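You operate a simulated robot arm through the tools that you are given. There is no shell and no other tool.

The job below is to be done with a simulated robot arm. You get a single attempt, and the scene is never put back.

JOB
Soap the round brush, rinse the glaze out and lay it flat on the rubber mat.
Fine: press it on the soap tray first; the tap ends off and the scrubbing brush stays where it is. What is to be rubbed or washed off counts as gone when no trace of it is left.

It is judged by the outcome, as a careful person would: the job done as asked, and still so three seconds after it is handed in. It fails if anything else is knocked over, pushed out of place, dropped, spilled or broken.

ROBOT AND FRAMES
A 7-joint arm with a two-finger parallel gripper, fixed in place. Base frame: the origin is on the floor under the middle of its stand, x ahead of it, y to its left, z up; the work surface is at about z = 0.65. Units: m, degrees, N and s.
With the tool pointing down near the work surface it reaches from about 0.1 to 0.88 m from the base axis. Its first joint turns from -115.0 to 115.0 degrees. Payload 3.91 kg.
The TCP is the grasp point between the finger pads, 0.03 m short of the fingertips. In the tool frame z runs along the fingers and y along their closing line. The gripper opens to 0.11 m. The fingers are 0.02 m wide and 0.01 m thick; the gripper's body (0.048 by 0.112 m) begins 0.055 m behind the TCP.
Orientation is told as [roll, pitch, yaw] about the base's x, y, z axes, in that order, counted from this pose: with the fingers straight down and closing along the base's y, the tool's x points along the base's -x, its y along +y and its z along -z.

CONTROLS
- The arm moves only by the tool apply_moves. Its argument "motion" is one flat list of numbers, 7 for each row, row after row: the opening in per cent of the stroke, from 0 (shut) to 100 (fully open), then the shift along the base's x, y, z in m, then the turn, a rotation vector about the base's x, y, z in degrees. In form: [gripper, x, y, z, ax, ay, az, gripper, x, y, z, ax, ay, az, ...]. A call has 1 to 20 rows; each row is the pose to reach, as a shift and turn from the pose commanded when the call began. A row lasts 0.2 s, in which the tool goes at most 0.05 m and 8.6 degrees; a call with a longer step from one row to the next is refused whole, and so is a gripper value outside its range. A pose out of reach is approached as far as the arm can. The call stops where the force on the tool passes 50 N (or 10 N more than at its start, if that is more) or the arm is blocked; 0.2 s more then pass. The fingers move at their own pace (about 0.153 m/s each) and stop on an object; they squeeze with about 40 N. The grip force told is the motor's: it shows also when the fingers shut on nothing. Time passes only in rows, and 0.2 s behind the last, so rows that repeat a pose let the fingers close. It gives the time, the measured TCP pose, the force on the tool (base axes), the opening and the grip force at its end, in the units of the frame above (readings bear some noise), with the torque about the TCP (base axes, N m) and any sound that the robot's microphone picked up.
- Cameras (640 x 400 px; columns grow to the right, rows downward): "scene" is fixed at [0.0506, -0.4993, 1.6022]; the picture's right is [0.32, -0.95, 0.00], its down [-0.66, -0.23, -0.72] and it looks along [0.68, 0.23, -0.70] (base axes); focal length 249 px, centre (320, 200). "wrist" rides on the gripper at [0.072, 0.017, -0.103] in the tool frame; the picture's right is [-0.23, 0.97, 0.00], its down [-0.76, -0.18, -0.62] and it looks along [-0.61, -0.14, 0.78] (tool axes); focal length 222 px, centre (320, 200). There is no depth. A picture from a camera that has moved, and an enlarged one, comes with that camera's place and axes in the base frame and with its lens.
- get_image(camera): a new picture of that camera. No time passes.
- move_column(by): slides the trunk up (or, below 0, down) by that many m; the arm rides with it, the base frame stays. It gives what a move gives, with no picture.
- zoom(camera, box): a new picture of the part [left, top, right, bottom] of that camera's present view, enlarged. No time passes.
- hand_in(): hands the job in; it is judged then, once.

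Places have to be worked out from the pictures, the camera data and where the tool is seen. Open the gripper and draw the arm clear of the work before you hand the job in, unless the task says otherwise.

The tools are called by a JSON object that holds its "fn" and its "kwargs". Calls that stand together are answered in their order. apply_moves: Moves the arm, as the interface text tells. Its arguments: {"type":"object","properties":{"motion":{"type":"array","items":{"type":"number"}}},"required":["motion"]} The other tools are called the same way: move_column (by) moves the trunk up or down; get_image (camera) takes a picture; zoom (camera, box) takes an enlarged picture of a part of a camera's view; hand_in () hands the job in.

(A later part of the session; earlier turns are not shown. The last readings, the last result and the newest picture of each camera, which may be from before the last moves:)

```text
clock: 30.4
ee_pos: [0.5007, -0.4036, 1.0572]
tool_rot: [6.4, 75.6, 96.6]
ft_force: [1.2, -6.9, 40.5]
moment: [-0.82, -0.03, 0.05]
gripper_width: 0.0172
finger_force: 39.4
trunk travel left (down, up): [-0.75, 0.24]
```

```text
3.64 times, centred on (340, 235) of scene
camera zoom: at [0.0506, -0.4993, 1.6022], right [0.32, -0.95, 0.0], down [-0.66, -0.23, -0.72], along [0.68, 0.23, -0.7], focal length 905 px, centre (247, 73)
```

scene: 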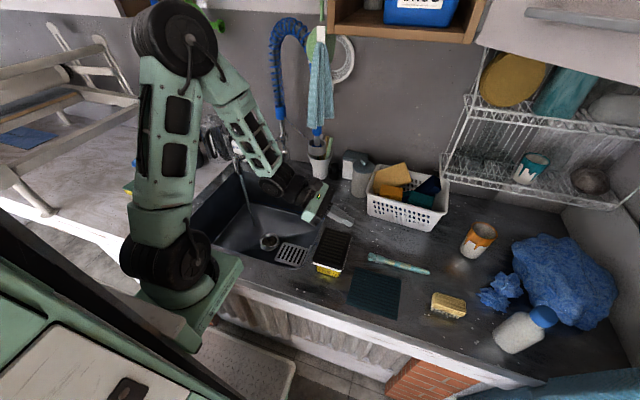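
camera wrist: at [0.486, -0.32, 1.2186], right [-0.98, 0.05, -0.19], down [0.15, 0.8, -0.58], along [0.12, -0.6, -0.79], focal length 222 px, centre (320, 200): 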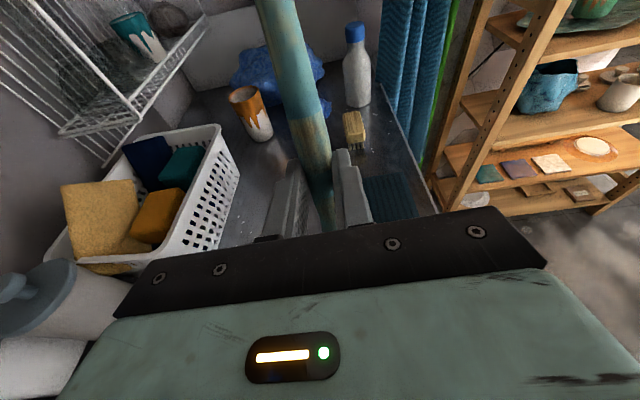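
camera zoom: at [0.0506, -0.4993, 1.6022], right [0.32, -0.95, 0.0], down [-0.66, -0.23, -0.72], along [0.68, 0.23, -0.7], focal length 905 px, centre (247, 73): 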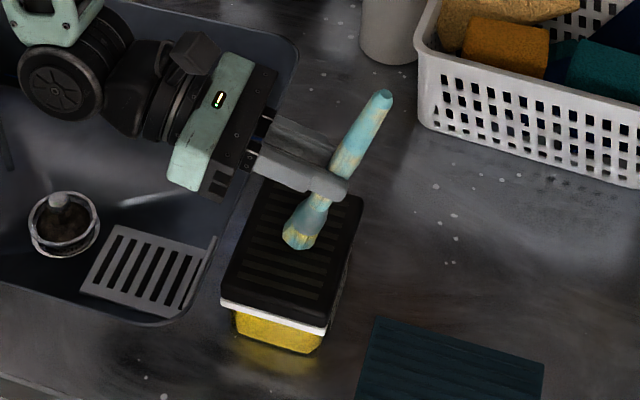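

Contact force is 40 N. I zoom in on the bristles and tray to see whether soap has come up.

{"fn": "zoom", "kwargs": {"camera": "scene", "box": [345, 215, 395, 265]}}

{"fn": "zoom", "kwargs": {"camera": "scene", "box": [345, 230, 385, 255]}}

{"fn": "zoom", "kwargs": {"camera": "scene", "box": [305, 225, 365, 280]}}

```text
8.00 times, centred on (370, 240) of scene
camera zoom: at [0.0506, -0.4993, 1.6022], right [0.32, -0.95, 0.0], down [-0.66, -0.23, -0.72], along [0.68, 0.23, -0.7], focal length 1992 px, centre (-80, -120)
```

zoom: 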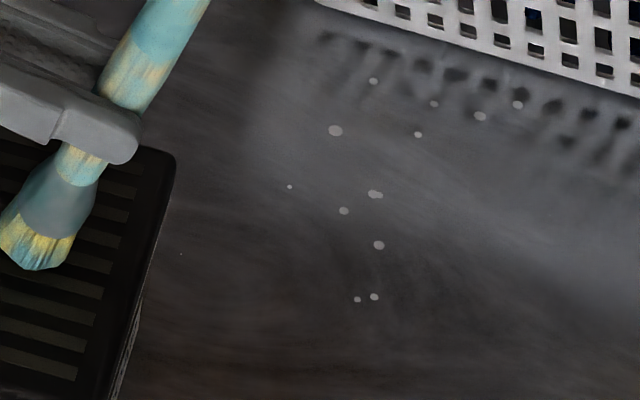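

```text
16.00 times, centred on (365, 242) of scene
camera zoom: at [0.0506, -0.4993, 1.6022], right [0.32, -0.95, 0.0], down [-0.66, -0.23, -0.72], along [0.68, 0.23, -0.7], focal length 3983 px, centre (-400, -480)
```

zoom: 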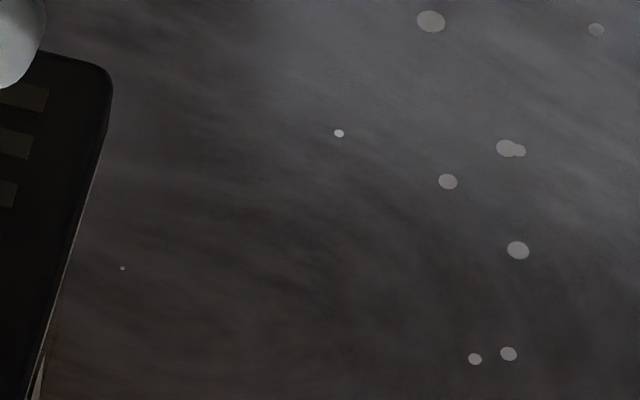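

```text
7.27 times, centred on (335, 252) of scene
camera zoom: at [0.0506, -0.4993, 1.6022], right [0.32, -0.95, 0.0], down [-0.66, -0.23, -0.72], along [0.68, 0.23, -0.7], focal length 1810 px, centre (211, -182)
```

zoom: 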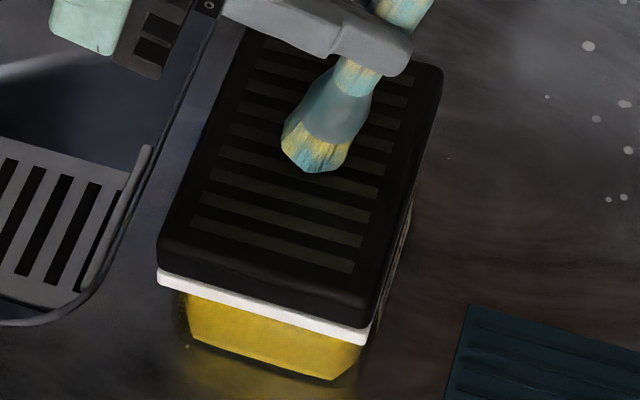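

Yellow soap now shows on the bristles, so the press worked. I raise the brush off the tray and check the bristles and that the tray has not shifted.

{"fn": "apply_moves", "kwargs": {"motion": [0, 0, 0, 0.01, 0, 0, 0, 0, 0, 0, 0.03, 0, 0, 0, 0, 0, 0, 0.05, 0, 0, 0, 0, 0, 0, 0.07, 0, 0, 0]}}

{"fn": "zoom", "kwargs": {"camera": "scene", "box": [300, 190, 380, 280]}}

{"fn": "get_image", "kwargs": {"camera": "scene"}}

```text
clock: 31.4
ee_pos: [0.5012, -0.4008, 1.1243]
tool_rot: [7.6, 74.8, 98.0]
ft_force: [0.6, -0.5, -0.7]
moment: [-0.02, -0.02, 0.02]
gripper_width: 0.0169
finger_force: 40.2
trunk travel left (down, up): [-0.75, 0.24]
```

```text
4.44 times, centred on (340, 235) of scene
camera zoom: at [0.0506, -0.4993, 1.6022], right [0.32, -0.95, 0.0], down [-0.66, -0.23, -0.72], along [0.68, 0.23, -0.7], focal length 1106 px, centre (231, 44)
```

zoom: 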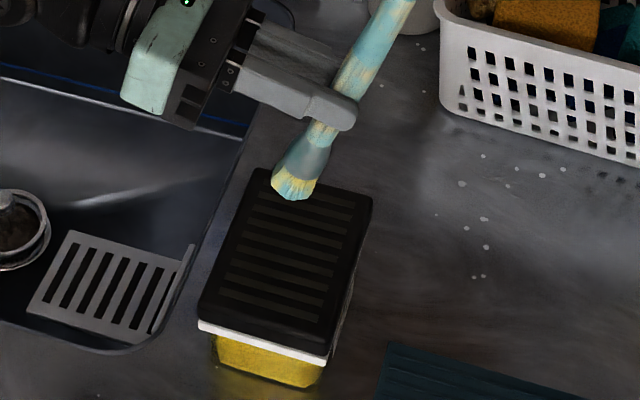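

```text
taken
```

scene: 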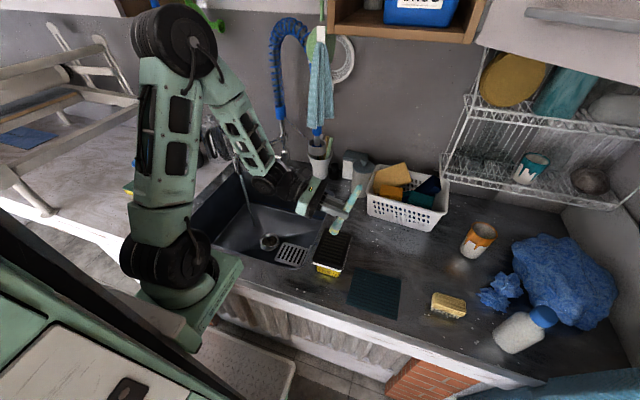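

The tray has not moved and the bristles carry soap. Next I swing the brush over the sink, turning it level with its head pointing +x, and stop short of the spout.

{"fn": "apply_moves", "kwargs": {"motion": [0, 0.0, 0.01, 0.01, 3.59, -3.71, -4.84, 0, 0.0, 0.03, 0.02, 7.18, -7.43, -9.68, 0, 0.0, 0.06, 0.03, 10.76, -11.14, -14.51, 0, 0.0, 0.09, 0.04, 14.35, -14.85, -19.35, 0, 0.0, 0.12, 0.05, 17.94, -18.56, -24.19, 0, 0.0, 0.15, 0.05, 21.53, -22.28, -29.03, 0, 0.0, 0.18, 0.05, 25.11, -25.99, -33.86, 0, 0.0, 0.21, 0.05, 28.7, -29.7, -38.7, 0, 0.0, 0.24, 0.05, 32.29, -33.41, -43.54, 0, 0.002, 0.27, 0.05, 35.88, -37.13, -48.38, 0, 0.004, 0.3, 0.05, 39.46, -40.84, -53.21, 0, 0.006, 0.33, 0.05, 43.05, -44.55, -58.05, 0, 0.008, 0.36, 0.05, 46.64, -48.26, -62.89, 0, 0.01, 0.39, 0.045, 50.23, -51.98, -67.73, 0, 0.014, 0.43, 0.035, 53.81, -55.69, -72.56, 0, 0.018, 0.462, 0.025, 57.4, -59.4, -77.4]}}

{"fn": "get_image", "kwargs": {"camera": "wrist"}}

{"fn": "get_image", "kwargs": {"camera": "scene"}}

```text
clock: 34.8
ee_pos: [0.5188, 0.0615, 1.1497]
tool_rot: [0.2, -0.1, -0.1]
ft_force: [0.0, 0.8, -0.4]
moment: [0.0, -0.05, 0.01]
gripper_width: 0.017
finger_force: 39.5
trunk travel left (down, up): [-0.75, 0.24]
```

```text
taken
camera wrist: at [0.4457, 0.0788, 1.2532], right [0.23, 0.97, 0.0], down [0.76, -0.18, 0.62], along [0.61, -0.14, -0.78], focal length 222 px, centre (320, 200)
```

wrist: 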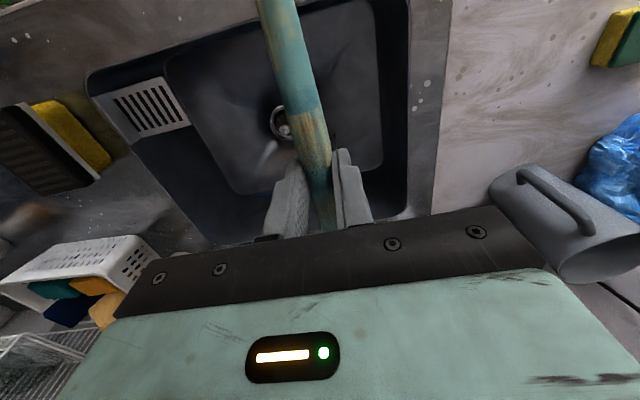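

```text
taken
```

scene: 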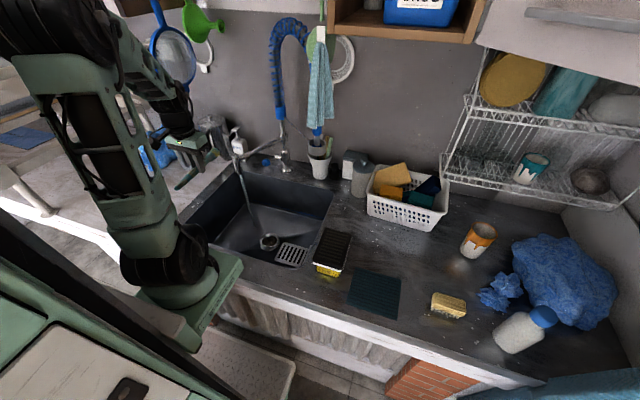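

The brush is level over the sink. I zoom in to check its pose relative to the spout and stream.

{"fn": "zoom", "kwargs": {"camera": "scene", "box": [140, 110, 300, 210]}}

```text
4.00 times, centred on (220, 160) of scene
camera zoom: at [0.0506, -0.4993, 1.6022], right [0.32, -0.95, 0.0], down [-0.66, -0.23, -0.72], along [0.68, 0.23, -0.7], focal length 996 px, centre (720, 360)
```

zoom: 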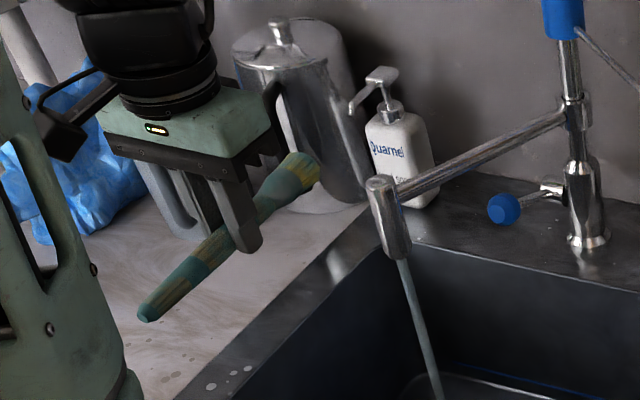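

The brush is level and the head tip is about 0.107 m ahead of the TCP. I lower it to about 5 cm below the outlet and then advance so the bristles enter the stream.

{"fn": "apply_moves", "kwargs": {"motion": [0, 0, 0, -0.03, 0, 0, 0, 0, 0, 0, -0.065, 0, 0, 0, 0, 0, 0, -0.1, 0, 0, 0, 0, 0, 0, -0.135, 0, 0, 0, 0, 0, 0, -0.17, 0, 0, 0, 0, 0, 0, -0.2, 0, 0, 0, 0, 0.02, 0, -0.205, 0, 0, 0, 0, 0.045, 0, -0.205, 0, 0, 0, 0, 0.065, 0, -0.205, 0, 0, 0, 0, 0.08, 0, -0.205, 0, 0, 0, 0, 0.083, 0, -0.205, 0, 0, 0]}}

{"fn": "zoom", "kwargs": {"camera": "scene", "box": [180, 130, 300, 220]}}

{"fn": "get_image", "kwargs": {"camera": "wrist"}}

```text
clock: 37.2
ee_pos: [0.6022, 0.0609, 0.9425]
tool_rot: [0.0, 0.0, -0.1]
ft_force: [-1.0, 0.5, -0.5]
moment: [-0.01, 0.0, 0.01]
gripper_width: 0.0169
finger_force: 39.2
trunk travel left (down, up): [-0.75, 0.24]
```

```text
4.44 times, centred on (240, 175) of scene
camera zoom: at [0.0506, -0.4993, 1.6022], right [0.32, -0.95, 0.0], down [-0.66, -0.23, -0.72], along [0.68, 0.23, -0.7], focal length 1106 px, centre (676, 311)
```

zoom: 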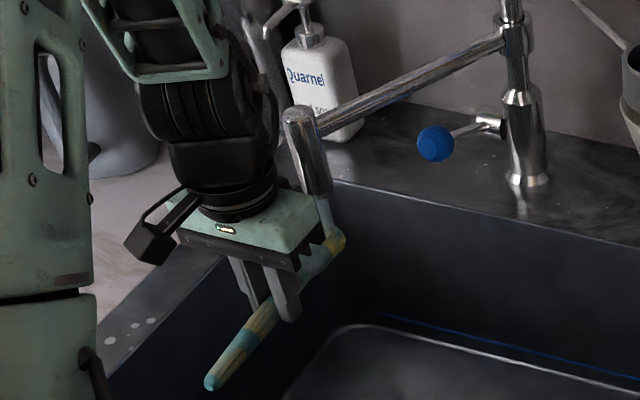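

```text
taken
camera wrist: at [0.5298, 0.0787, 1.0465], right [0.23, 0.97, 0.0], down [0.76, -0.18, 0.62], along [0.61, -0.14, -0.78], focal length 222 px, centre (320, 200)
```

wrist: 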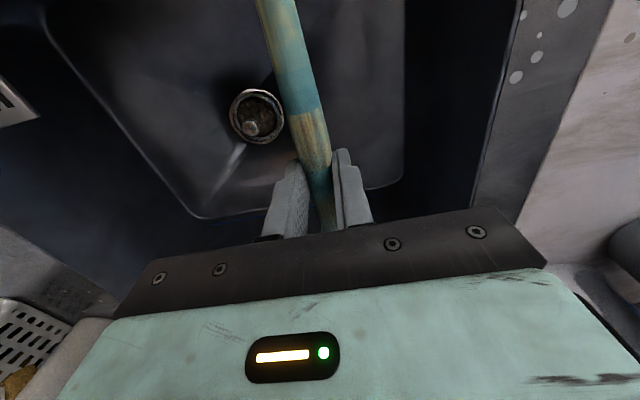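

The stream now lands on the brush head. I work the bristles slowly back and forth in the water, then look.

{"fn": "apply_moves", "kwargs": {"motion": [0, 0.004, 0, 0, 0, 0, 0, 0, 0.008, 0, 0, 0, 0, 0, 0, 0.008, 0.004, 0, 0, 0, 0, 0, 0.004, 0.004, 0, 0, 0, 0, 0, 0, 0.004, 0, 0, 0, 0, 0, -0.004, 0.002, 0, 0, 0, 0, 0, -0.008, 0, 0, 0, 0, 0, 0, -0.006, -0.004, 0, 0, 0, 0, 0, 0, -0.004, 0, 0, 0, 0, 0, 0.004, -0.004, 0, 0, 0, 0, 0, 0.008, 0, 0, 0, 0, 0, 0, 0.004, 0, 0, 0, 0, 0, 0, 0, 0, 0, 0, 0, 0, 0, 0, 0, 0, 0, 0, 0]}}

{"fn": "zoom", "kwargs": {"camera": "scene", "box": [220, 150, 270, 200]}}

```text
clock: 40.2
ee_pos: [0.6021, 0.0619, 0.9445]
tool_rot: [0.2, -0.1, -0.1]
ft_force: [0.1, -0.3, -0.7]
moment: [-0.03, 0.01, -0.02]
gripper_width: 0.0168
finger_force: 39.5
trunk travel left (down, up): [-0.75, 0.24]
```

```text
8.00 times, centred on (245, 175) of scene
camera zoom: at [0.0506, -0.4993, 1.6022], right [0.32, -0.95, 0.0], down [-0.66, -0.23, -0.72], along [0.68, 0.23, -0.7], focal length 1992 px, centre (920, 400)
```

zoom: 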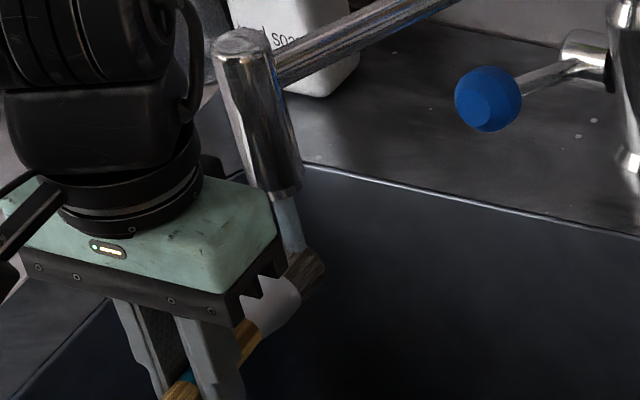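

The bristles have turned from teal and yellow to natural brown, and the ferrule is clean silver. I look at the whole brush for remaining traces.

{"fn": "zoom", "kwargs": {"camera": "scene", "box": [210, 170, 270, 230]}}

{"fn": "zoom", "kwargs": {"camera": "wrist", "box": [220, 0, 420, 230]}}

```text
6.67 times, centred on (240, 200) of scene
camera zoom: at [0.0506, -0.4993, 1.6022], right [0.32, -0.95, 0.0], down [-0.66, -0.23, -0.72], along [0.68, 0.23, -0.7], focal length 1660 px, centre (853, 200)
```

zoom: 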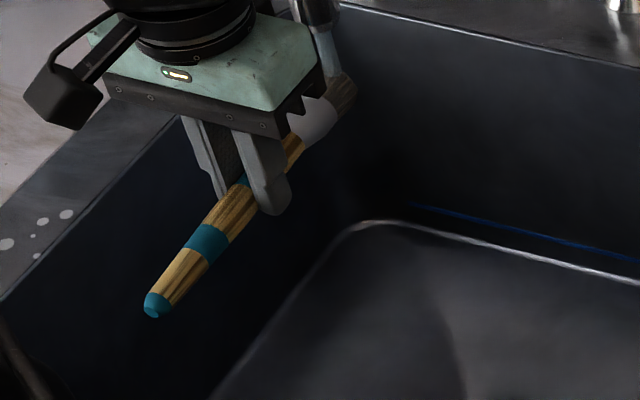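

```text
1.74 times, centred on (320, 115) of wrist
camera zoom: at [0.53, 0.0797, 1.0476], right [0.23, 0.97, 0.0], down [0.76, -0.18, 0.62], along [0.61, -0.14, -0.78], focal length 386 px, centre (320, 348)
```

zoom: 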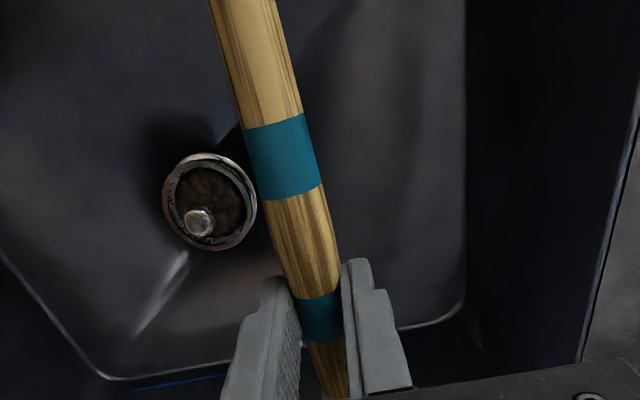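

The whole brush now looks clean: golden wood with its teal bands, no glaze film or soap. I rinse a few more seconds with small rolling motions to be sure no trace remains.

{"fn": "apply_moves", "kwargs": {"motion": [0, 0.003, 0, 0, 5, 0, 0, 0, 0.006, 0, 0, 10, 0, 0, 0, 0.006, 0, 0, 15, 0, 0, 0, 0.003, 0, 0, 15, 0, 0, 0, 0, 0, 0, 10, 0, 0, 0, -0.003, 0, 0, 5, 0, 0, 0, -0.006, 0, 0, 0, 0, 0, 0, -0.003, 0, 0, -5, 0, 0, 0, 0, 0, 0, -10, 0, 0, 0, 0.004, 0, 0, -15, 0, 0, 0, 0.006, 0, 0, -15, 0, 0, 0, 0.003, 0, 0, -10, 0, 0, 0, 0, 0, 0, -5, 0, 0, 0, 0, 0, 0, 0, 0, 0, 0, -0.004, 0, 0, 0, 0, 0, 0, 0, 0, 0, 0, 0, 0, 0, 0.004, 0, 0, 0, 0, 0, 0, 0.006, 0, 0, 0, 0, 0, 0, 0.003, 0, 0, 0, 0, 0, 0, 0, 0, 0, 0, 0, 0]}}

{"fn": "zoom", "kwargs": {"camera": "scene", "box": [215, 160, 275, 220]}}

```text
clock: 44.4
ee_pos: [0.6028, 0.0613, 0.9432]
tool_rot: [0.1, -0.1, -0.1]
ft_force: [0.2, -0.2, -0.5]
moment: [-0.01, 0.02, -0.02]
gripper_width: 0.0168
finger_force: 40.6
trunk travel left (down, up): [-0.75, 0.24]
```

```text
6.67 times, centred on (245, 190) of scene
camera zoom: at [0.0506, -0.4993, 1.6022], right [0.32, -0.95, 0.0], down [-0.66, -0.23, -0.72], along [0.68, 0.23, -0.7], focal length 1660 px, centre (820, 267)
```

zoom: 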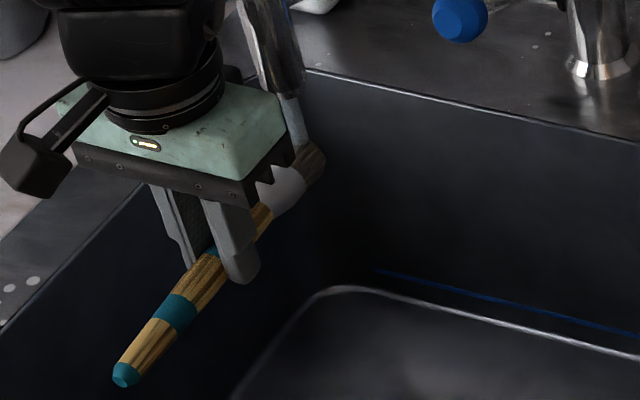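

Clean bristles, ferrule and handle. I draw the brush back out of the stream, let it drip a moment over the sink, and raise it clear.

{"fn": "apply_moves", "kwargs": {"motion": [0, -0.01, 0, 0, 0, 0, 0, 0, -0.03, 0, 0, 0, 0, 0, 0, -0.055, 0, 0, 0, 0, 0, 0, -0.08, 0, 0, 0, 0, 0, 0, -0.09, 0, 0, 0, 0, 0, 0, -0.09, 0, 0, 0, 0, 0, 0, -0.09, 0, 0, 0, 0, 0, 0, -0.09, 0, 0, 0, 0, 0, 0, -0.09, 0, 0.02, 0, 0, 0, 0, -0.09, 0, 0.05, 0, 0, 0, 0, -0.09, 0, 0.08, 0, 0, 0, 0, -0.09, 0, 0.11, 0, 0, 0, 0, -0.09, 0, 0.14, 0, 0, 0, 0, -0.09, 0, 0.17, 0, 0, 0, 0, -0.09, 0, 0.19, 0, 0, 0]}}

{"fn": "get_image", "kwargs": {"camera": "scene"}}

{"fn": "zoom", "kwargs": {"camera": "scene", "box": [160, 120, 280, 220]}}

```text
clock: 47.6
ee_pos: [0.5147, 0.0614, 1.1364]
tool_rot: [0.0, 0.0, -0.1]
ft_force: [0.1, -0.5, 0.4]
moment: [-0.04, 0.02, 0.01]
gripper_width: 0.0168
finger_force: 40.0
trunk travel left (down, up): [-0.75, 0.24]
```

```text
taken
```

scene: 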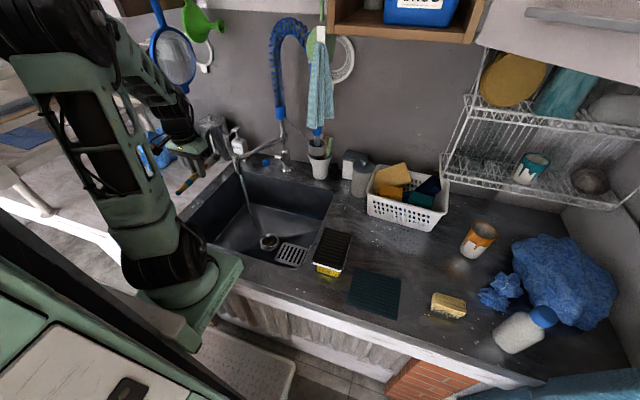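

```text
4.00 times, centred on (220, 170) of scene
camera zoom: at [0.0506, -0.4993, 1.6022], right [0.32, -0.95, 0.0], down [-0.66, -0.23, -0.72], along [0.68, 0.23, -0.7], focal length 996 px, centre (720, 320)
```

zoom: 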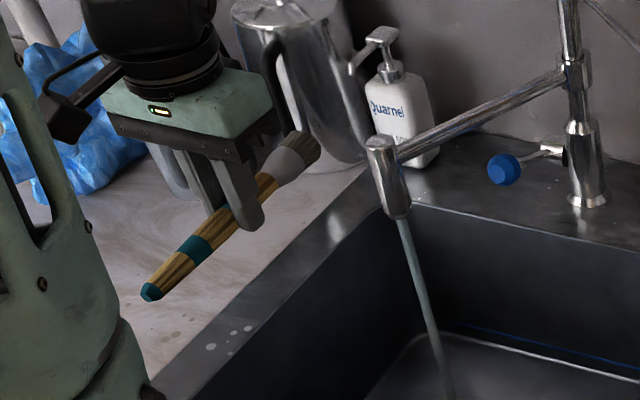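

The brush is clean. I carry it over the mat, turning it to about 49° so it lies along the mat's diagonal (the brush is 0.20 m long, the mat diagonal about 0.195 m).

{"fn": "apply_moves", "kwargs": {"motion": [0, -0.002, -0.015, 0, 0, 0, 1.2, 0, -0.006, -0.045, 0, 0, 0, 3.6, 0, -0.01, -0.078, 0, 0, 0, 6.2, 0, -0.015, -0.111, 0, 0, 0, 8.9, 0, -0.02, -0.145, 0, 0, 0, 11.6, 0, -0.025, -0.18, 0, 0, 0, 14.4, 0, -0.03, -0.215, 0, 0, 0, 17.2, 0, -0.035, -0.25, 0, 0, 0, 20.0, 0, -0.04, -0.285, 0, 0, 0, 22.9, 0, -0.045, -0.32, 0, 0, 0, 25.7, 0, -0.05, -0.355, 0, 0, 0, 28.5, 0, -0.055, -0.39, 0, 0, 0, 31.3, 0, -0.06, -0.425, 0, 0, 0, 34.1, 0, -0.065, -0.46, 0, 0, 0, 37.0, 0, -0.07, -0.495, 0, 0, 0, 39.8, 0, -0.074, -0.528, 0, 0, 0, 42.5, 0, -0.078, -0.558, -0.01, 0, 0, 45.0, 0, -0.081, -0.583, -0.025, 0, 0, 47.0, 0, -0.083, -0.603, -0.045, 0, 0, 48.5, 0, -0.084, -0.614, -0.06, 0, 0, 49.4]}}

{"fn": "get_image", "kwargs": {"camera": "wrist"}}

{"fn": "zoom", "kwargs": {"camera": "scene", "box": [310, 220, 430, 320]}}

```text
clock: 51.8
ee_pos: [0.4305, -0.5533, 1.0739]
tool_rot: [0.0, -0.1, 49.3]
ft_force: [-0.1, -0.1, -1.3]
moment: [-0.02, 0.0, -0.02]
gripper_width: 0.017
finger_force: 40.1
trunk travel left (down, up): [-0.75, 0.24]
```

```text
taken
camera wrist: at [0.3702, -0.5971, 1.1769], right [-0.59, 0.81, 0.0], down [0.63, 0.46, 0.62], along [0.5, 0.37, -0.78], focal length 222 px, centre (320, 200)
```

wrist: 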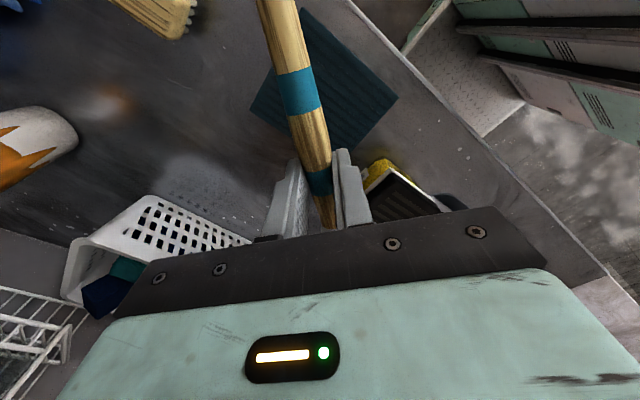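

```text
4.00 times, centred on (370, 270) of scene
camera zoom: at [0.0506, -0.4993, 1.6022], right [0.32, -0.95, 0.0], down [-0.66, -0.23, -0.72], along [0.68, 0.23, -0.7], focal length 996 px, centre (120, -80)
```

zoom: 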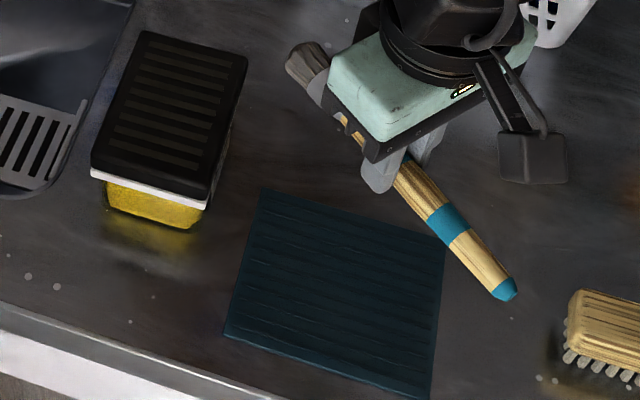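

The brush hangs along the mat's diagonal; I shift it about 3 mm to centre it and lower to just above the mat.

{"fn": "apply_moves", "kwargs": {"motion": [0, 0.001, 0.001, -0.02, 0, 0, 0, 0, 0.002, 0.002, -0.05, 0, 0, 0, 0, 0.003, 0.003, -0.08, 0, 0, 0, 0, 0.003, 0.003, -0.11, 0, 0, 0, 0, 0.003, 0.003, -0.135, 0, 0, 0, 0, 0.003, 0.003, -0.15, 0, 0, 0, 0, 0.003, 0.003, -0.158, 0, 0, 0]}}

{"fn": "zoom", "kwargs": {"camera": "scene", "box": [310, 220, 430, 320]}}

```text
clock: 53.4
ee_pos: [0.4304, -0.5489, 0.915]
tool_rot: [-0.1, 0.0, 49.4]
ft_force: [-0.2, -0.4, -0.4]
moment: [-0.02, 0.02, -0.02]
gripper_width: 0.0172
finger_force: 39.9
trunk travel left (down, up): [-0.75, 0.24]
```

```text
4.00 times, centred on (370, 270) of scene
camera zoom: at [0.0506, -0.4993, 1.6022], right [0.32, -0.95, 0.0], down [-0.66, -0.23, -0.72], along [0.68, 0.23, -0.7], focal length 996 px, centre (120, -80)
```

zoom: 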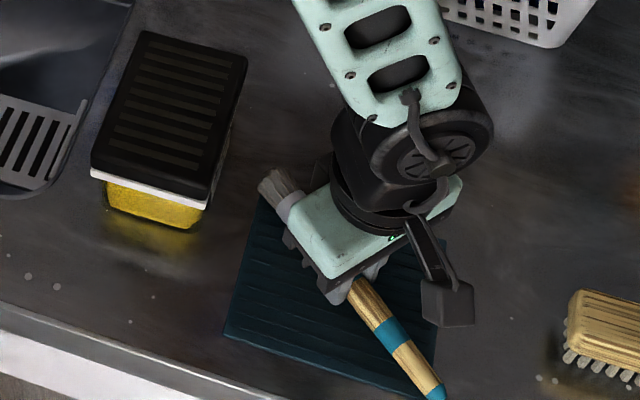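

It is lined up corner to corner over the mat. I lower it in 2–3 mm steps until it just touches.

{"fn": "apply_moves", "kwargs": {"motion": [0, 0, 0, -0.004, 0, 0, 0, 0, 0, 0, -0.007, 0, 0, 0, 0, 0, 0, -0.009, 0, 0, 0]}}

```text
clock: 54.2
ee_pos: [0.4316, -0.5502, 0.9063]
tool_rot: [0.0, -0.2, 49.3]
ft_force: [-0.3, -0.6, -0.3]
moment: [0.04, 0.0, 0.01]
gripper_width: 0.017
finger_force: 40.5
trunk travel left (down, up): [-0.75, 0.24]
```

No contact yet at 0.906; I go down another couple of millimetres.

{"fn": "apply_moves", "kwargs": {"motion": [0, 0, 0, -0.001, 0, 0, 0, 0, 0, 0, -0.002, 0, 0, 0, 0, 0, 0, -0.002, 0, 0, 0]}}

```text
clock: 55.0
ee_pos: [0.4312, -0.5502, 0.9045]
tool_rot: [0.0, -0.1, 49.2]
ft_force: [-2.8, -0.3, 5.3]
moment: [-0.36, 0.34, -0.09]
gripper_width: 0.0167
finger_force: 40.9
trunk travel left (down, up): [-0.75, 0.24]
```

The tail end touches at TCP 0.9045 with about 5 N, so the head is a millimetre or two up. I loosen the fingers just slightly so the brush settles between them, then check.

{"fn": "apply_moves", "kwargs": {"motion": [16, 0, 0, 0, 0, 0, 0, 17, 0, 0, 0, 0, 0, 0, 18, 0, 0, 0, 0, 0, 0, 19, 0, 0, 0, 0, 0, 0, 19, 0, 0, 0, 0, 0, 0]}}

{"fn": "zoom", "kwargs": {"camera": "scene", "box": [310, 220, 430, 320]}}

{"fn": "zoom", "kwargs": {"camera": "wrist", "box": [200, 0, 440, 230]}}

```text
clock: 56.2
ee_pos: [0.4327, -0.5505, 0.9046]
tool_rot: [0.0, -0.2, 49.3]
ft_force: [0.7, -0.9, 0.7]
moment: [0.01, -0.03, 0.04]
gripper_width: 0.0208
finger_force: 0.2
trunk travel left (down, up): [-0.75, 0.24]
```

```text
4.00 times, centred on (370, 270) of scene
camera zoom: at [0.0506, -0.4993, 1.6022], right [0.32, -0.95, 0.0], down [-0.66, -0.23, -0.72], along [0.68, 0.23, -0.7], focal length 996 px, centre (120, -80)
```

zoom: 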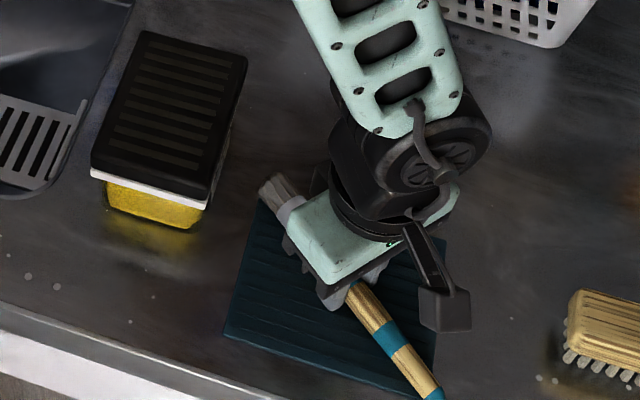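

```text
1.74 times, centred on (320, 115) of wrist
camera zoom: at [0.3718, -0.5937, 1.0075], right [-0.59, 0.81, 0.0], down [0.63, 0.46, 0.62], along [0.5, 0.37, -0.78], focal length 386 px, centre (320, 348)
```

zoom: 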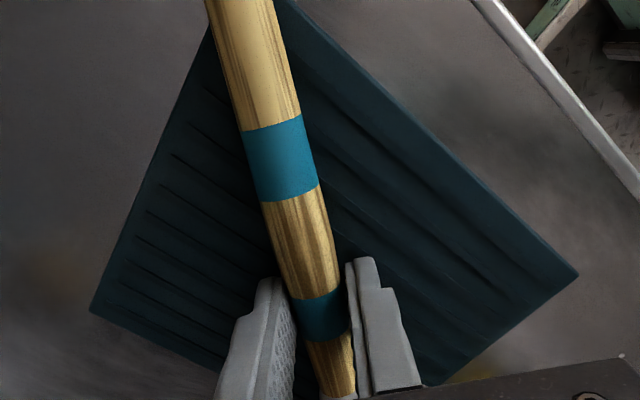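

The brush rests on the mat between loosened fingers. I open a bit wider and lift straight up slowly.

{"fn": "apply_moves", "kwargs": {"motion": [24, 0, 0, 0, 0, 0, 0, 30, 0, 0, 0, 0, 0, 0, 32, 0, 0, 0.005, 0, 0, 0, 32, 0, 0, 0.015, 0, 0, 0, 32, 0, 0, 0.03, 0, 0, 0, 32, 0, 0, 0.055, 0, 0, 0, 32, 0, 0, 0.085, 0, 0, 0, 32, 0, 0, 0.12, 0, 0, 0, 32, 0, 0, 0.15, 0, 0, 0]}}

{"fn": "get_image", "kwargs": {"camera": "wrist"}}

{"fn": "zoom", "kwargs": {"camera": "scene", "box": [310, 220, 430, 320]}}

```text
clock: 58.2
ee_pos: [0.4325, -0.5513, 1.0533]
tool_rot: [0.1, -0.1, 49.3]
ft_force: [-0.8, -0.8, 0.5]
moment: [0.05, 0.0, -0.02]
gripper_width: 0.0355
finger_force: 0.1
trunk travel left (down, up): [-0.75, 0.24]
```

```text
taken
camera wrist: at [0.3712, -0.5948, 1.1568], right [-0.59, 0.81, 0.0], down [0.63, 0.46, 0.62], along [0.5, 0.37, -0.78], focal length 222 px, centre (320, 200)
```

wrist: 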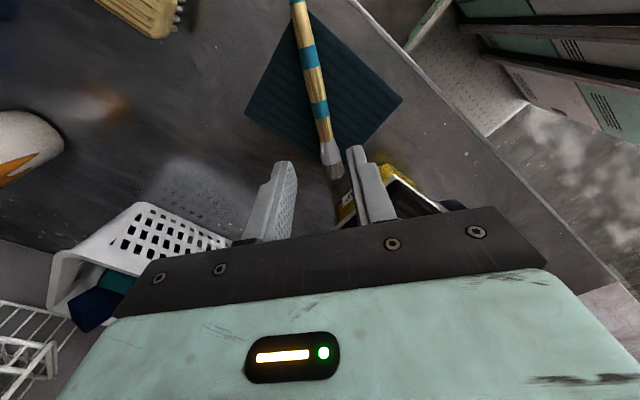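

```text
4.00 times, centred on (370, 270) of scene
camera zoom: at [0.0506, -0.4993, 1.6022], right [0.32, -0.95, 0.0], down [-0.66, -0.23, -0.72], along [0.68, 0.23, -0.7], focal length 996 px, centre (120, -80)
```

zoom: 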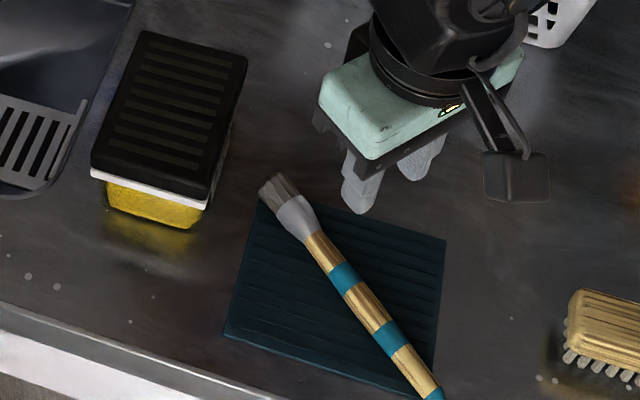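

The brush lies flat along the mat's diagonal, and the scrubbing brush and tray are untouched. Now I turn the tap off. I close the fingers and move to a stand-off to the right of the lever, tool tilted to about 35° below horizontal.

{"fn": "apply_moves", "kwargs": {"motion": [20, 0.0, 0.005, 0.03, 1.5, -1.1, 0.3, 0, 0.01, 0.025, 0.06, 4.5, -3.2, 1.0, 0, 0.025, 0.055, 0.08, 8.0, -5.7, 1.7, 0, 0.045, 0.088, 0.09, 11.6, -8.2, 2.5, 0, 0.065, 0.121, 0.09, 15.3, -10.8, 3.3, 0, 0.085, 0.154, 0.09, 19.0, -13.4, 4.1, 0, 0.105, 0.187, 0.09, 22.7, -16.1, 4.9, 0, 0.125, 0.22, 0.09, 26.4, -18.7, 5.8, 0, 0.145, 0.253, 0.09, 30.1, -21.3, 6.6, 0, 0.165, 0.286, 0.09, 33.8, -23.9, 7.4, 0, 0.188, 0.317, 0.085, 37.0, -26.2, 8.1, 0, 0.21, 0.347, 0.08, 40.0, -28.3, 8.7, 0, 0.232, 0.372, 0.075, 43.0, -30.4, 9.4, 0, 0.2475, 0.391, 0.067, 44.9, -31.8, 9.8]}}

{"fn": "get_image", "kwargs": {"camera": "wrist"}}

{"fn": "get_image", "kwargs": {"camera": "scene"}}

```text
clock: 61.2
ee_pos: [0.6798, -0.1573, 1.1216]
tool_rot: [0.0, -55.1, 60.0]
ft_force: [0.5, -0.4, -0.1]
moment: [0.02, 0.0, -0.01]
gripper_width: 0.0002
finger_force: 37.4
trunk travel left (down, up): [-0.75, 0.24]
```

```text
taken
camera wrist: at [0.6017, -0.2576, 1.1217], right [-0.78, 0.6, 0.19], down [0.12, -0.15, 0.98], along [0.62, 0.79, 0.05], focal length 222 px, centre (320, 200)
```

wrist: 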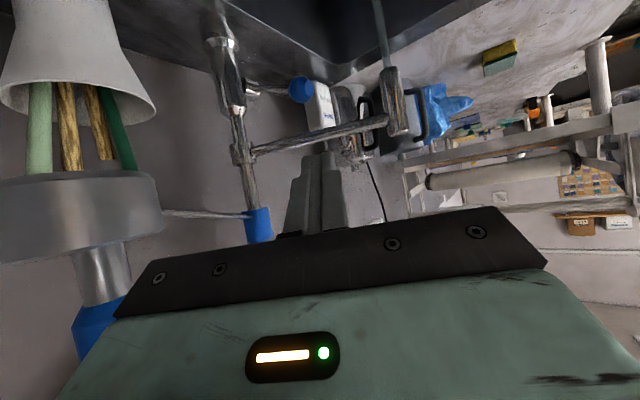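

```text
taken
```

scene: 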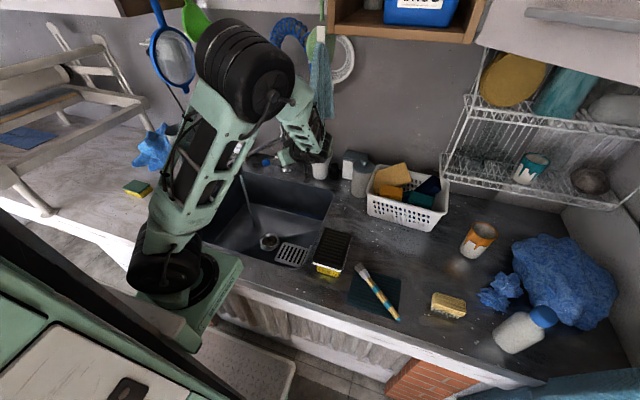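

The ball is now at about (0.80, 0, 0.978) with water still running. I bring the closed fingertips in just above the ball, under the pipe.

{"fn": "apply_moves", "kwargs": {"motion": [0, 0.015, 0.019, -0.014, 0, 0, 0, 0, 0.034, 0.042, -0.03, 0, 0, 0, 0, 0.053, 0.066, -0.047, 0, 0, 0, 0, 0.072, 0.089, -0.063, 0, 0, 0, 0, 0.09, 0.111, -0.079, 0, 0, 0, 0, 0.1, 0.124, -0.088, 0, 0, 0, 0, 0.108, 0.133, -0.0944, 0, 0, 0]}}

{"fn": "get_image", "kwargs": {"camera": "wrist"}}

{"fn": "zoom", "kwargs": {"camera": "scene", "box": [220, 120, 320, 190]}}

```text
clock: 62.8
ee_pos: [0.7858, -0.0244, 1.0275]
tool_rot: [0.1, -55.1, 60.0]
ft_force: [0.1, -0.1, 0.3]
moment: [-0.03, 0.03, 0.0]
gripper_width: 0.0001
finger_force: 37.9
trunk travel left (down, up): [-0.75, 0.24]
```

```text
taken
camera wrist: at [0.7077, -0.1245, 1.0273], right [-0.78, 0.6, 0.19], down [0.12, -0.15, 0.98], along [0.62, 0.79, 0.05], focal length 222 px, centre (320, 200)
```

wrist: 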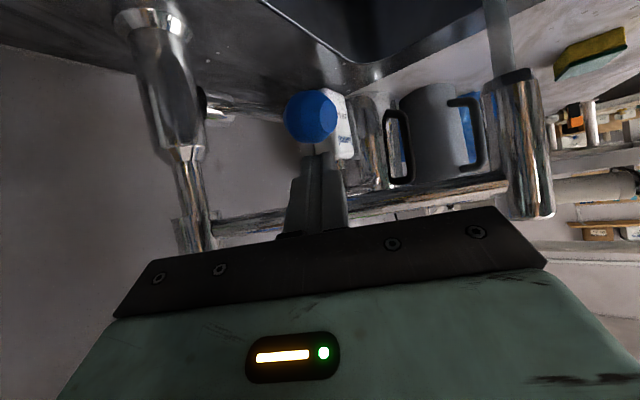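

```text
5.71 times, centred on (270, 155) of scene
camera zoom: at [0.0506, -0.4993, 1.6022], right [0.32, -0.95, 0.0], down [-0.66, -0.23, -0.72], along [0.68, 0.23, -0.7], focal length 1423 px, centre (606, 457)
```

zoom: 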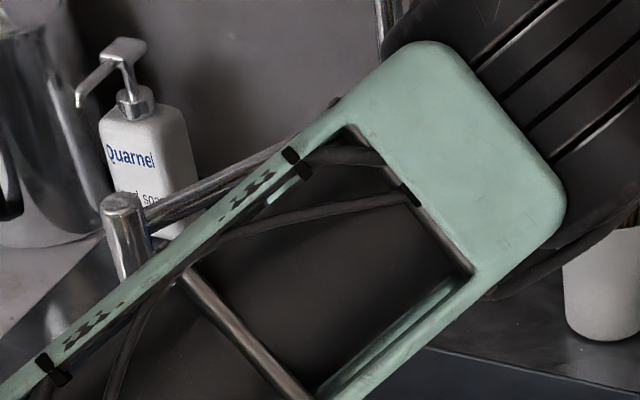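

The fingertips are just above the ball (it appears directly below the tips in the inverted view). I check the full scene for anything near the arm before pressing.

{"fn": "get_image", "kwargs": {"camera": "scene"}}

{"fn": "zoom", "kwargs": {"camera": "wrist", "box": [220, 60, 420, 230]}}

```text
taken
```

scene: 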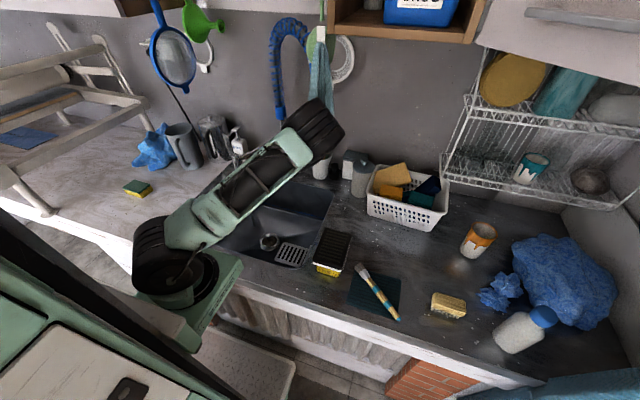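

```text
2.35 times, centred on (320, 145) of wrist
camera zoom: at [0.7077, -0.1245, 1.0273], right [-0.78, 0.6, 0.19], down [0.12, -0.15, 0.98], along [0.62, 0.79, 0.05], focal length 523 px, centre (320, 329)
```

zoom: 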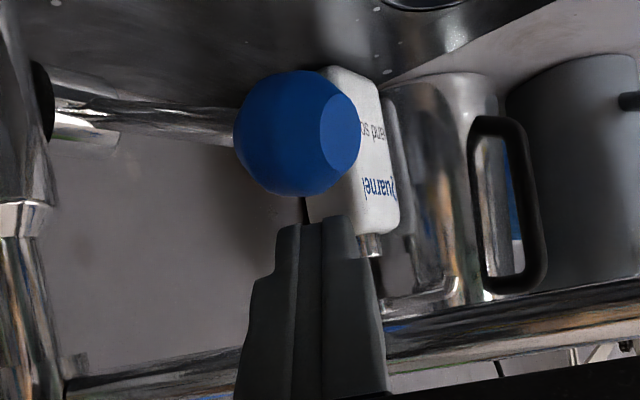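

Fingertips are centred over the ball. I press down gently in small steps.

{"fn": "apply_moves", "kwargs": {"motion": [0, 0.003, -0.003, -0.005, 0, 0, 0, 0, 0.004, -0.003, -0.01, 0, 0, 0, 0, 0.004, -0.003, -0.015, 0, 0, 0, 0, 0.003, -0.003, -0.02, 0, 0, 0, 0, 0.002, -0.003, -0.025, 0, 0, 0, 0, 0.001, -0.003, -0.03, 0, 0, 0]}}

{"fn": "get_image", "kwargs": {"camera": "wrist"}}

```text
clock: 64.2
ee_pos: [0.7893, -0.028, 0.9982]
tool_rot: [0.1, -55.0, 59.8]
ft_force: [0.1, -0.1, 0.3]
moment: [-0.01, 0.0, -0.05]
gripper_width: 0.0001
finger_force: 37.5
trunk travel left (down, up): [-0.75, 0.24]
```

```text
taken
camera wrist: at [0.7113, -0.1283, 0.9967], right [-0.78, 0.6, 0.19], down [0.12, -0.15, 0.98], along [0.62, 0.78, 0.05], focal length 222 px, centre (320, 200)
```

wrist: 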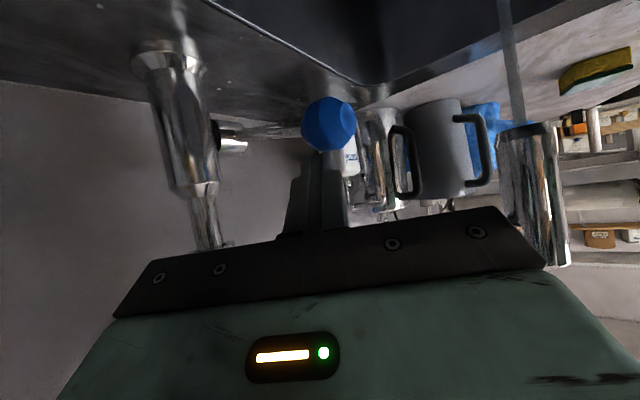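

The lever is moving down (ball now at z≈0.956) and the stream is thinner. I continue pressing until it reaches its stop.

{"fn": "apply_moves", "kwargs": {"motion": [0, 0.0, 0, -0.005, 0, 0, 0, 0, 0.0, 0, -0.01, 0, 0, 0, 0, 0.0, 0, -0.014, 0, 0, 0, 0, 0.0, 0, -0.018, 0, 0, 0]}}

{"fn": "get_image", "kwargs": {"camera": "wrist"}}

```text
clock: 65.2
ee_pos: [0.787, -0.0282, 0.9835]
tool_rot: [-0.3, -55.2, 60.1]
ft_force: [-4.7, -4.6, 39.1]
moment: [0.75, 0.0, 0.06]
gripper_width: 0.0002
finger_force: 37.8
trunk travel left (down, up): [-0.75, 0.24]
```

```text
taken
camera wrist: at [0.7095, -0.1292, 0.9828], right [-0.78, 0.6, 0.18], down [0.11, -0.16, 0.98], along [0.62, 0.79, 0.05], focal length 222 px, centre (320, 200)
```

wrist: 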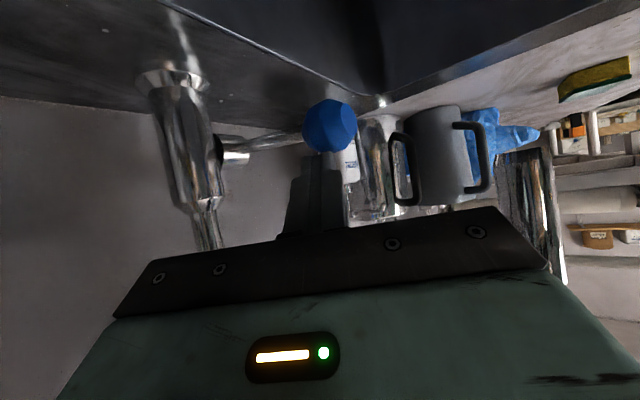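

39 N at the stop and the stream is gone, so the tap is off. I ease off the ball and back straight out along the finger direction.

{"fn": "apply_moves", "kwargs": {"motion": [0, 0.0, 0, 0.008, 0, 0, 0, 0, -0.008, -0.014, 0.018, 0, 0, 0, 0, -0.022, -0.038, 0.035, 0, 0, 0, 0, -0.038, -0.066, 0.055, 0, 0, 0, 0, -0.054, -0.094, 0.078, 0, 0, 0, 0, -0.07, -0.122, 0.1, 0, 0, 0, 0, -0.086, -0.15, 0.122, 0, 0, 0]}}

{"fn": "get_image", "kwargs": {"camera": "wrist"}}

{"fn": "get_image", "kwargs": {"camera": "scene"}}

```text
clock: 66.8
ee_pos: [0.7011, -0.1786, 1.1007]
tool_rot: [0.3, -55.0, 59.9]
ft_force: [0.3, 0.2, 0.2]
moment: [0.0, 0.02, 0.01]
gripper_width: 0.0001
finger_force: 37.8
trunk travel left (down, up): [-0.75, 0.24]
```

```text
taken
camera wrist: at [0.6234, -0.2794, 1.1006], right [-0.78, 0.6, 0.19], down [0.12, -0.15, 0.98], along [0.62, 0.79, 0.05], focal length 222 px, centre (320, 200)
```

wrist: 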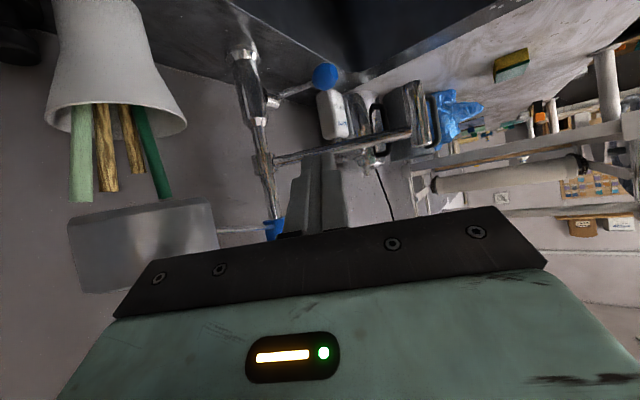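

```text
taken
```

scene: 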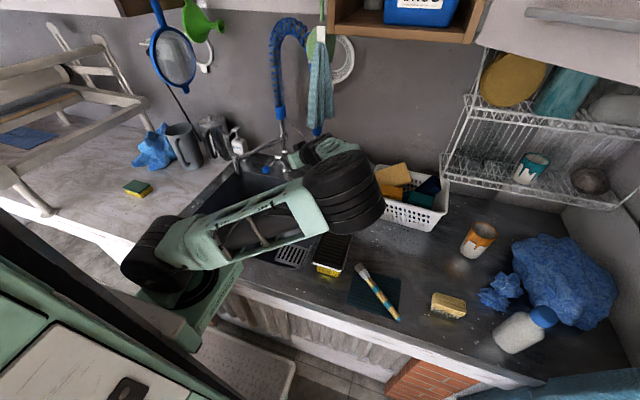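

The stream is gone. I zoom in to verify the tap is fully off and check the brush on the mat.

{"fn": "zoom", "kwargs": {"camera": "wrist", "box": [230, 30, 450, 180]}}

{"fn": "zoom", "kwargs": {"camera": "scene", "box": [210, 120, 310, 210]}}

{"fn": "zoom", "kwargs": {"camera": "scene", "box": [320, 240, 480, 340]}}

```text
2.67 times, centred on (340, 105) of wrist
camera zoom: at [0.6234, -0.2794, 1.1006], right [-0.78, 0.6, 0.19], down [0.12, -0.15, 0.98], along [0.62, 0.79, 0.05], focal length 592 px, centre (267, 453)
```

zoom: 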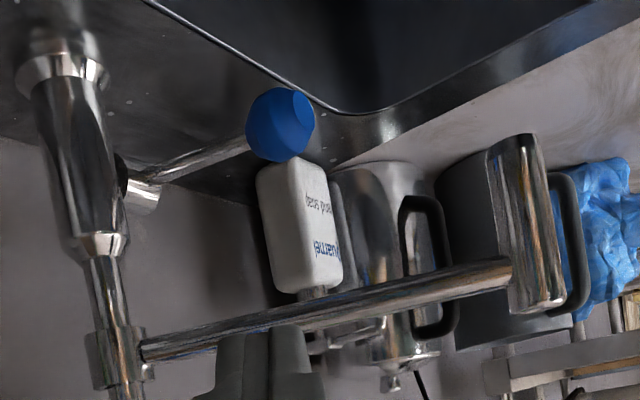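

```text
4.44 times, centred on (260, 165) of scene
camera zoom: at [0.0506, -0.4993, 1.6022], right [0.32, -0.95, 0.0], down [-0.66, -0.23, -0.72], along [0.68, 0.23, -0.7], focal length 1106 px, centre (587, 356)
```

zoom: 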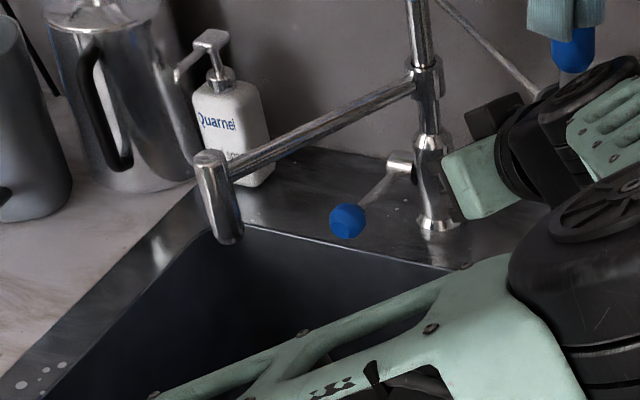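

```text
4.00 times, centred on (400, 290) of scene
camera zoom: at [0.0506, -0.4993, 1.6022], right [0.32, -0.95, 0.0], down [-0.66, -0.23, -0.72], along [0.68, 0.23, -0.7], focal length 996 px, centre (0, -160)
```

zoom: 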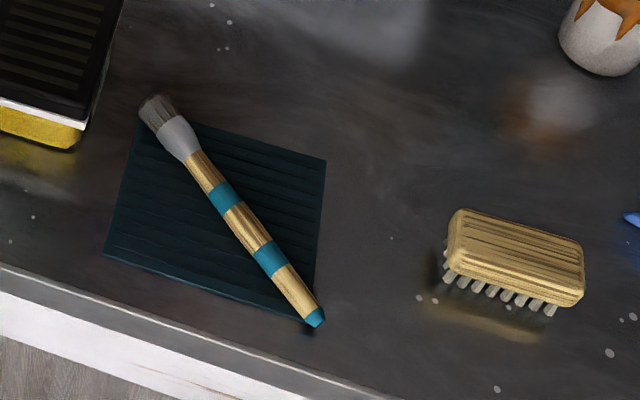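

The lever ball is back at exactly its starting pixel position, with no water flowing; brush, mat, tray and scrubbing brush all look right. I now retreat up and back, opening the gripper and returning the tool to vertical.

{"fn": "apply_moves", "kwargs": {"motion": [0, -0.012, -0.005, 0.02, 0, 0, 0, 0, -0.025, -0.01, 0.045, -2.2, 3.8, -4.2, 20, -0.037, -0.012, 0.07, -4.4, 7.7, -8.5, 50, -0.05, -0.015, 0.095, -7.0, 12.1, -13.4, 80, -0.06, -0.018, 0.115, -9.7, 16.9, -18.7, 100, -0.07, -0.02, 0.135, -12.4, 21.6, -23.9, 100, -0.078, -0.022, 0.15, -15.1, 26.2, -29.1, 100, -0.085, -0.024, 0.165, -17.8, 30.9, -34.3, 100, -0.09, -0.026, 0.175, -20.5, 35.6, -39.4, 100, -0.095, -0.028, 0.185, -23.2, 40.3, -44.6, 100, -0.1, -0.03, 0.19, -25.9, 45.0, -49.9, 100, -0.105, -0.03, 0.195, -28.7, 49.8, -55.2]}}

{"fn": "get_image", "kwargs": {"camera": "scene"}}

{"fn": "get_image", "kwargs": {"camera": "wrist"}}

```text
clock: 69.4
ee_pos: [0.5979, -0.2103, 1.2981]
tool_rot: [0.0, 0.1, -0.1]
ft_force: [-0.3, -0.4, -0.1]
moment: [0.0, -0.04, 0.01]
gripper_width: 0.11
finger_force: 0.0
trunk travel left (down, up): [-0.75, 0.24]
```

```text
taken
```

scene: 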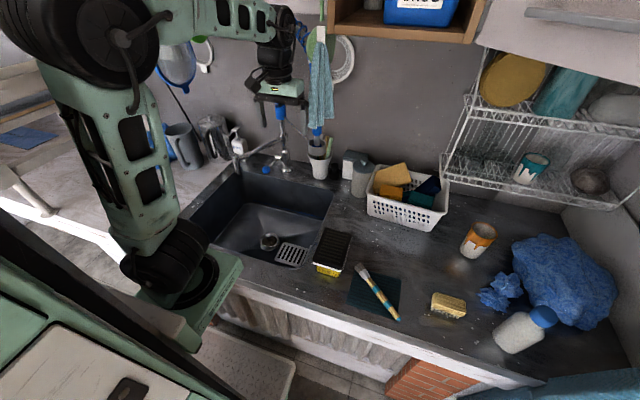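

```text
taken
camera wrist: at [0.5252, -0.1925, 1.4005], right [0.23, 0.97, 0.0], down [0.76, -0.18, 0.62], along [0.61, -0.14, -0.78], focal length 222 px, centre (320, 200)
```

wrist: 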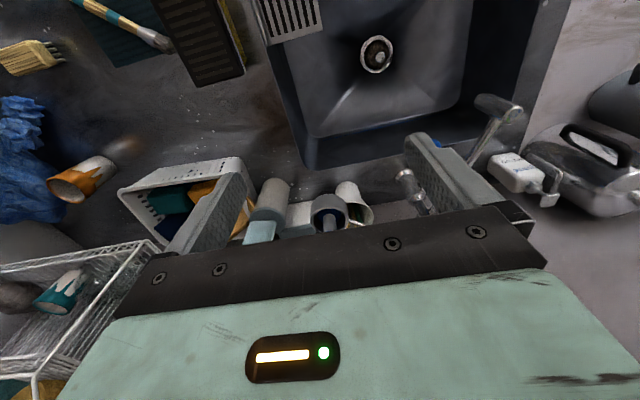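

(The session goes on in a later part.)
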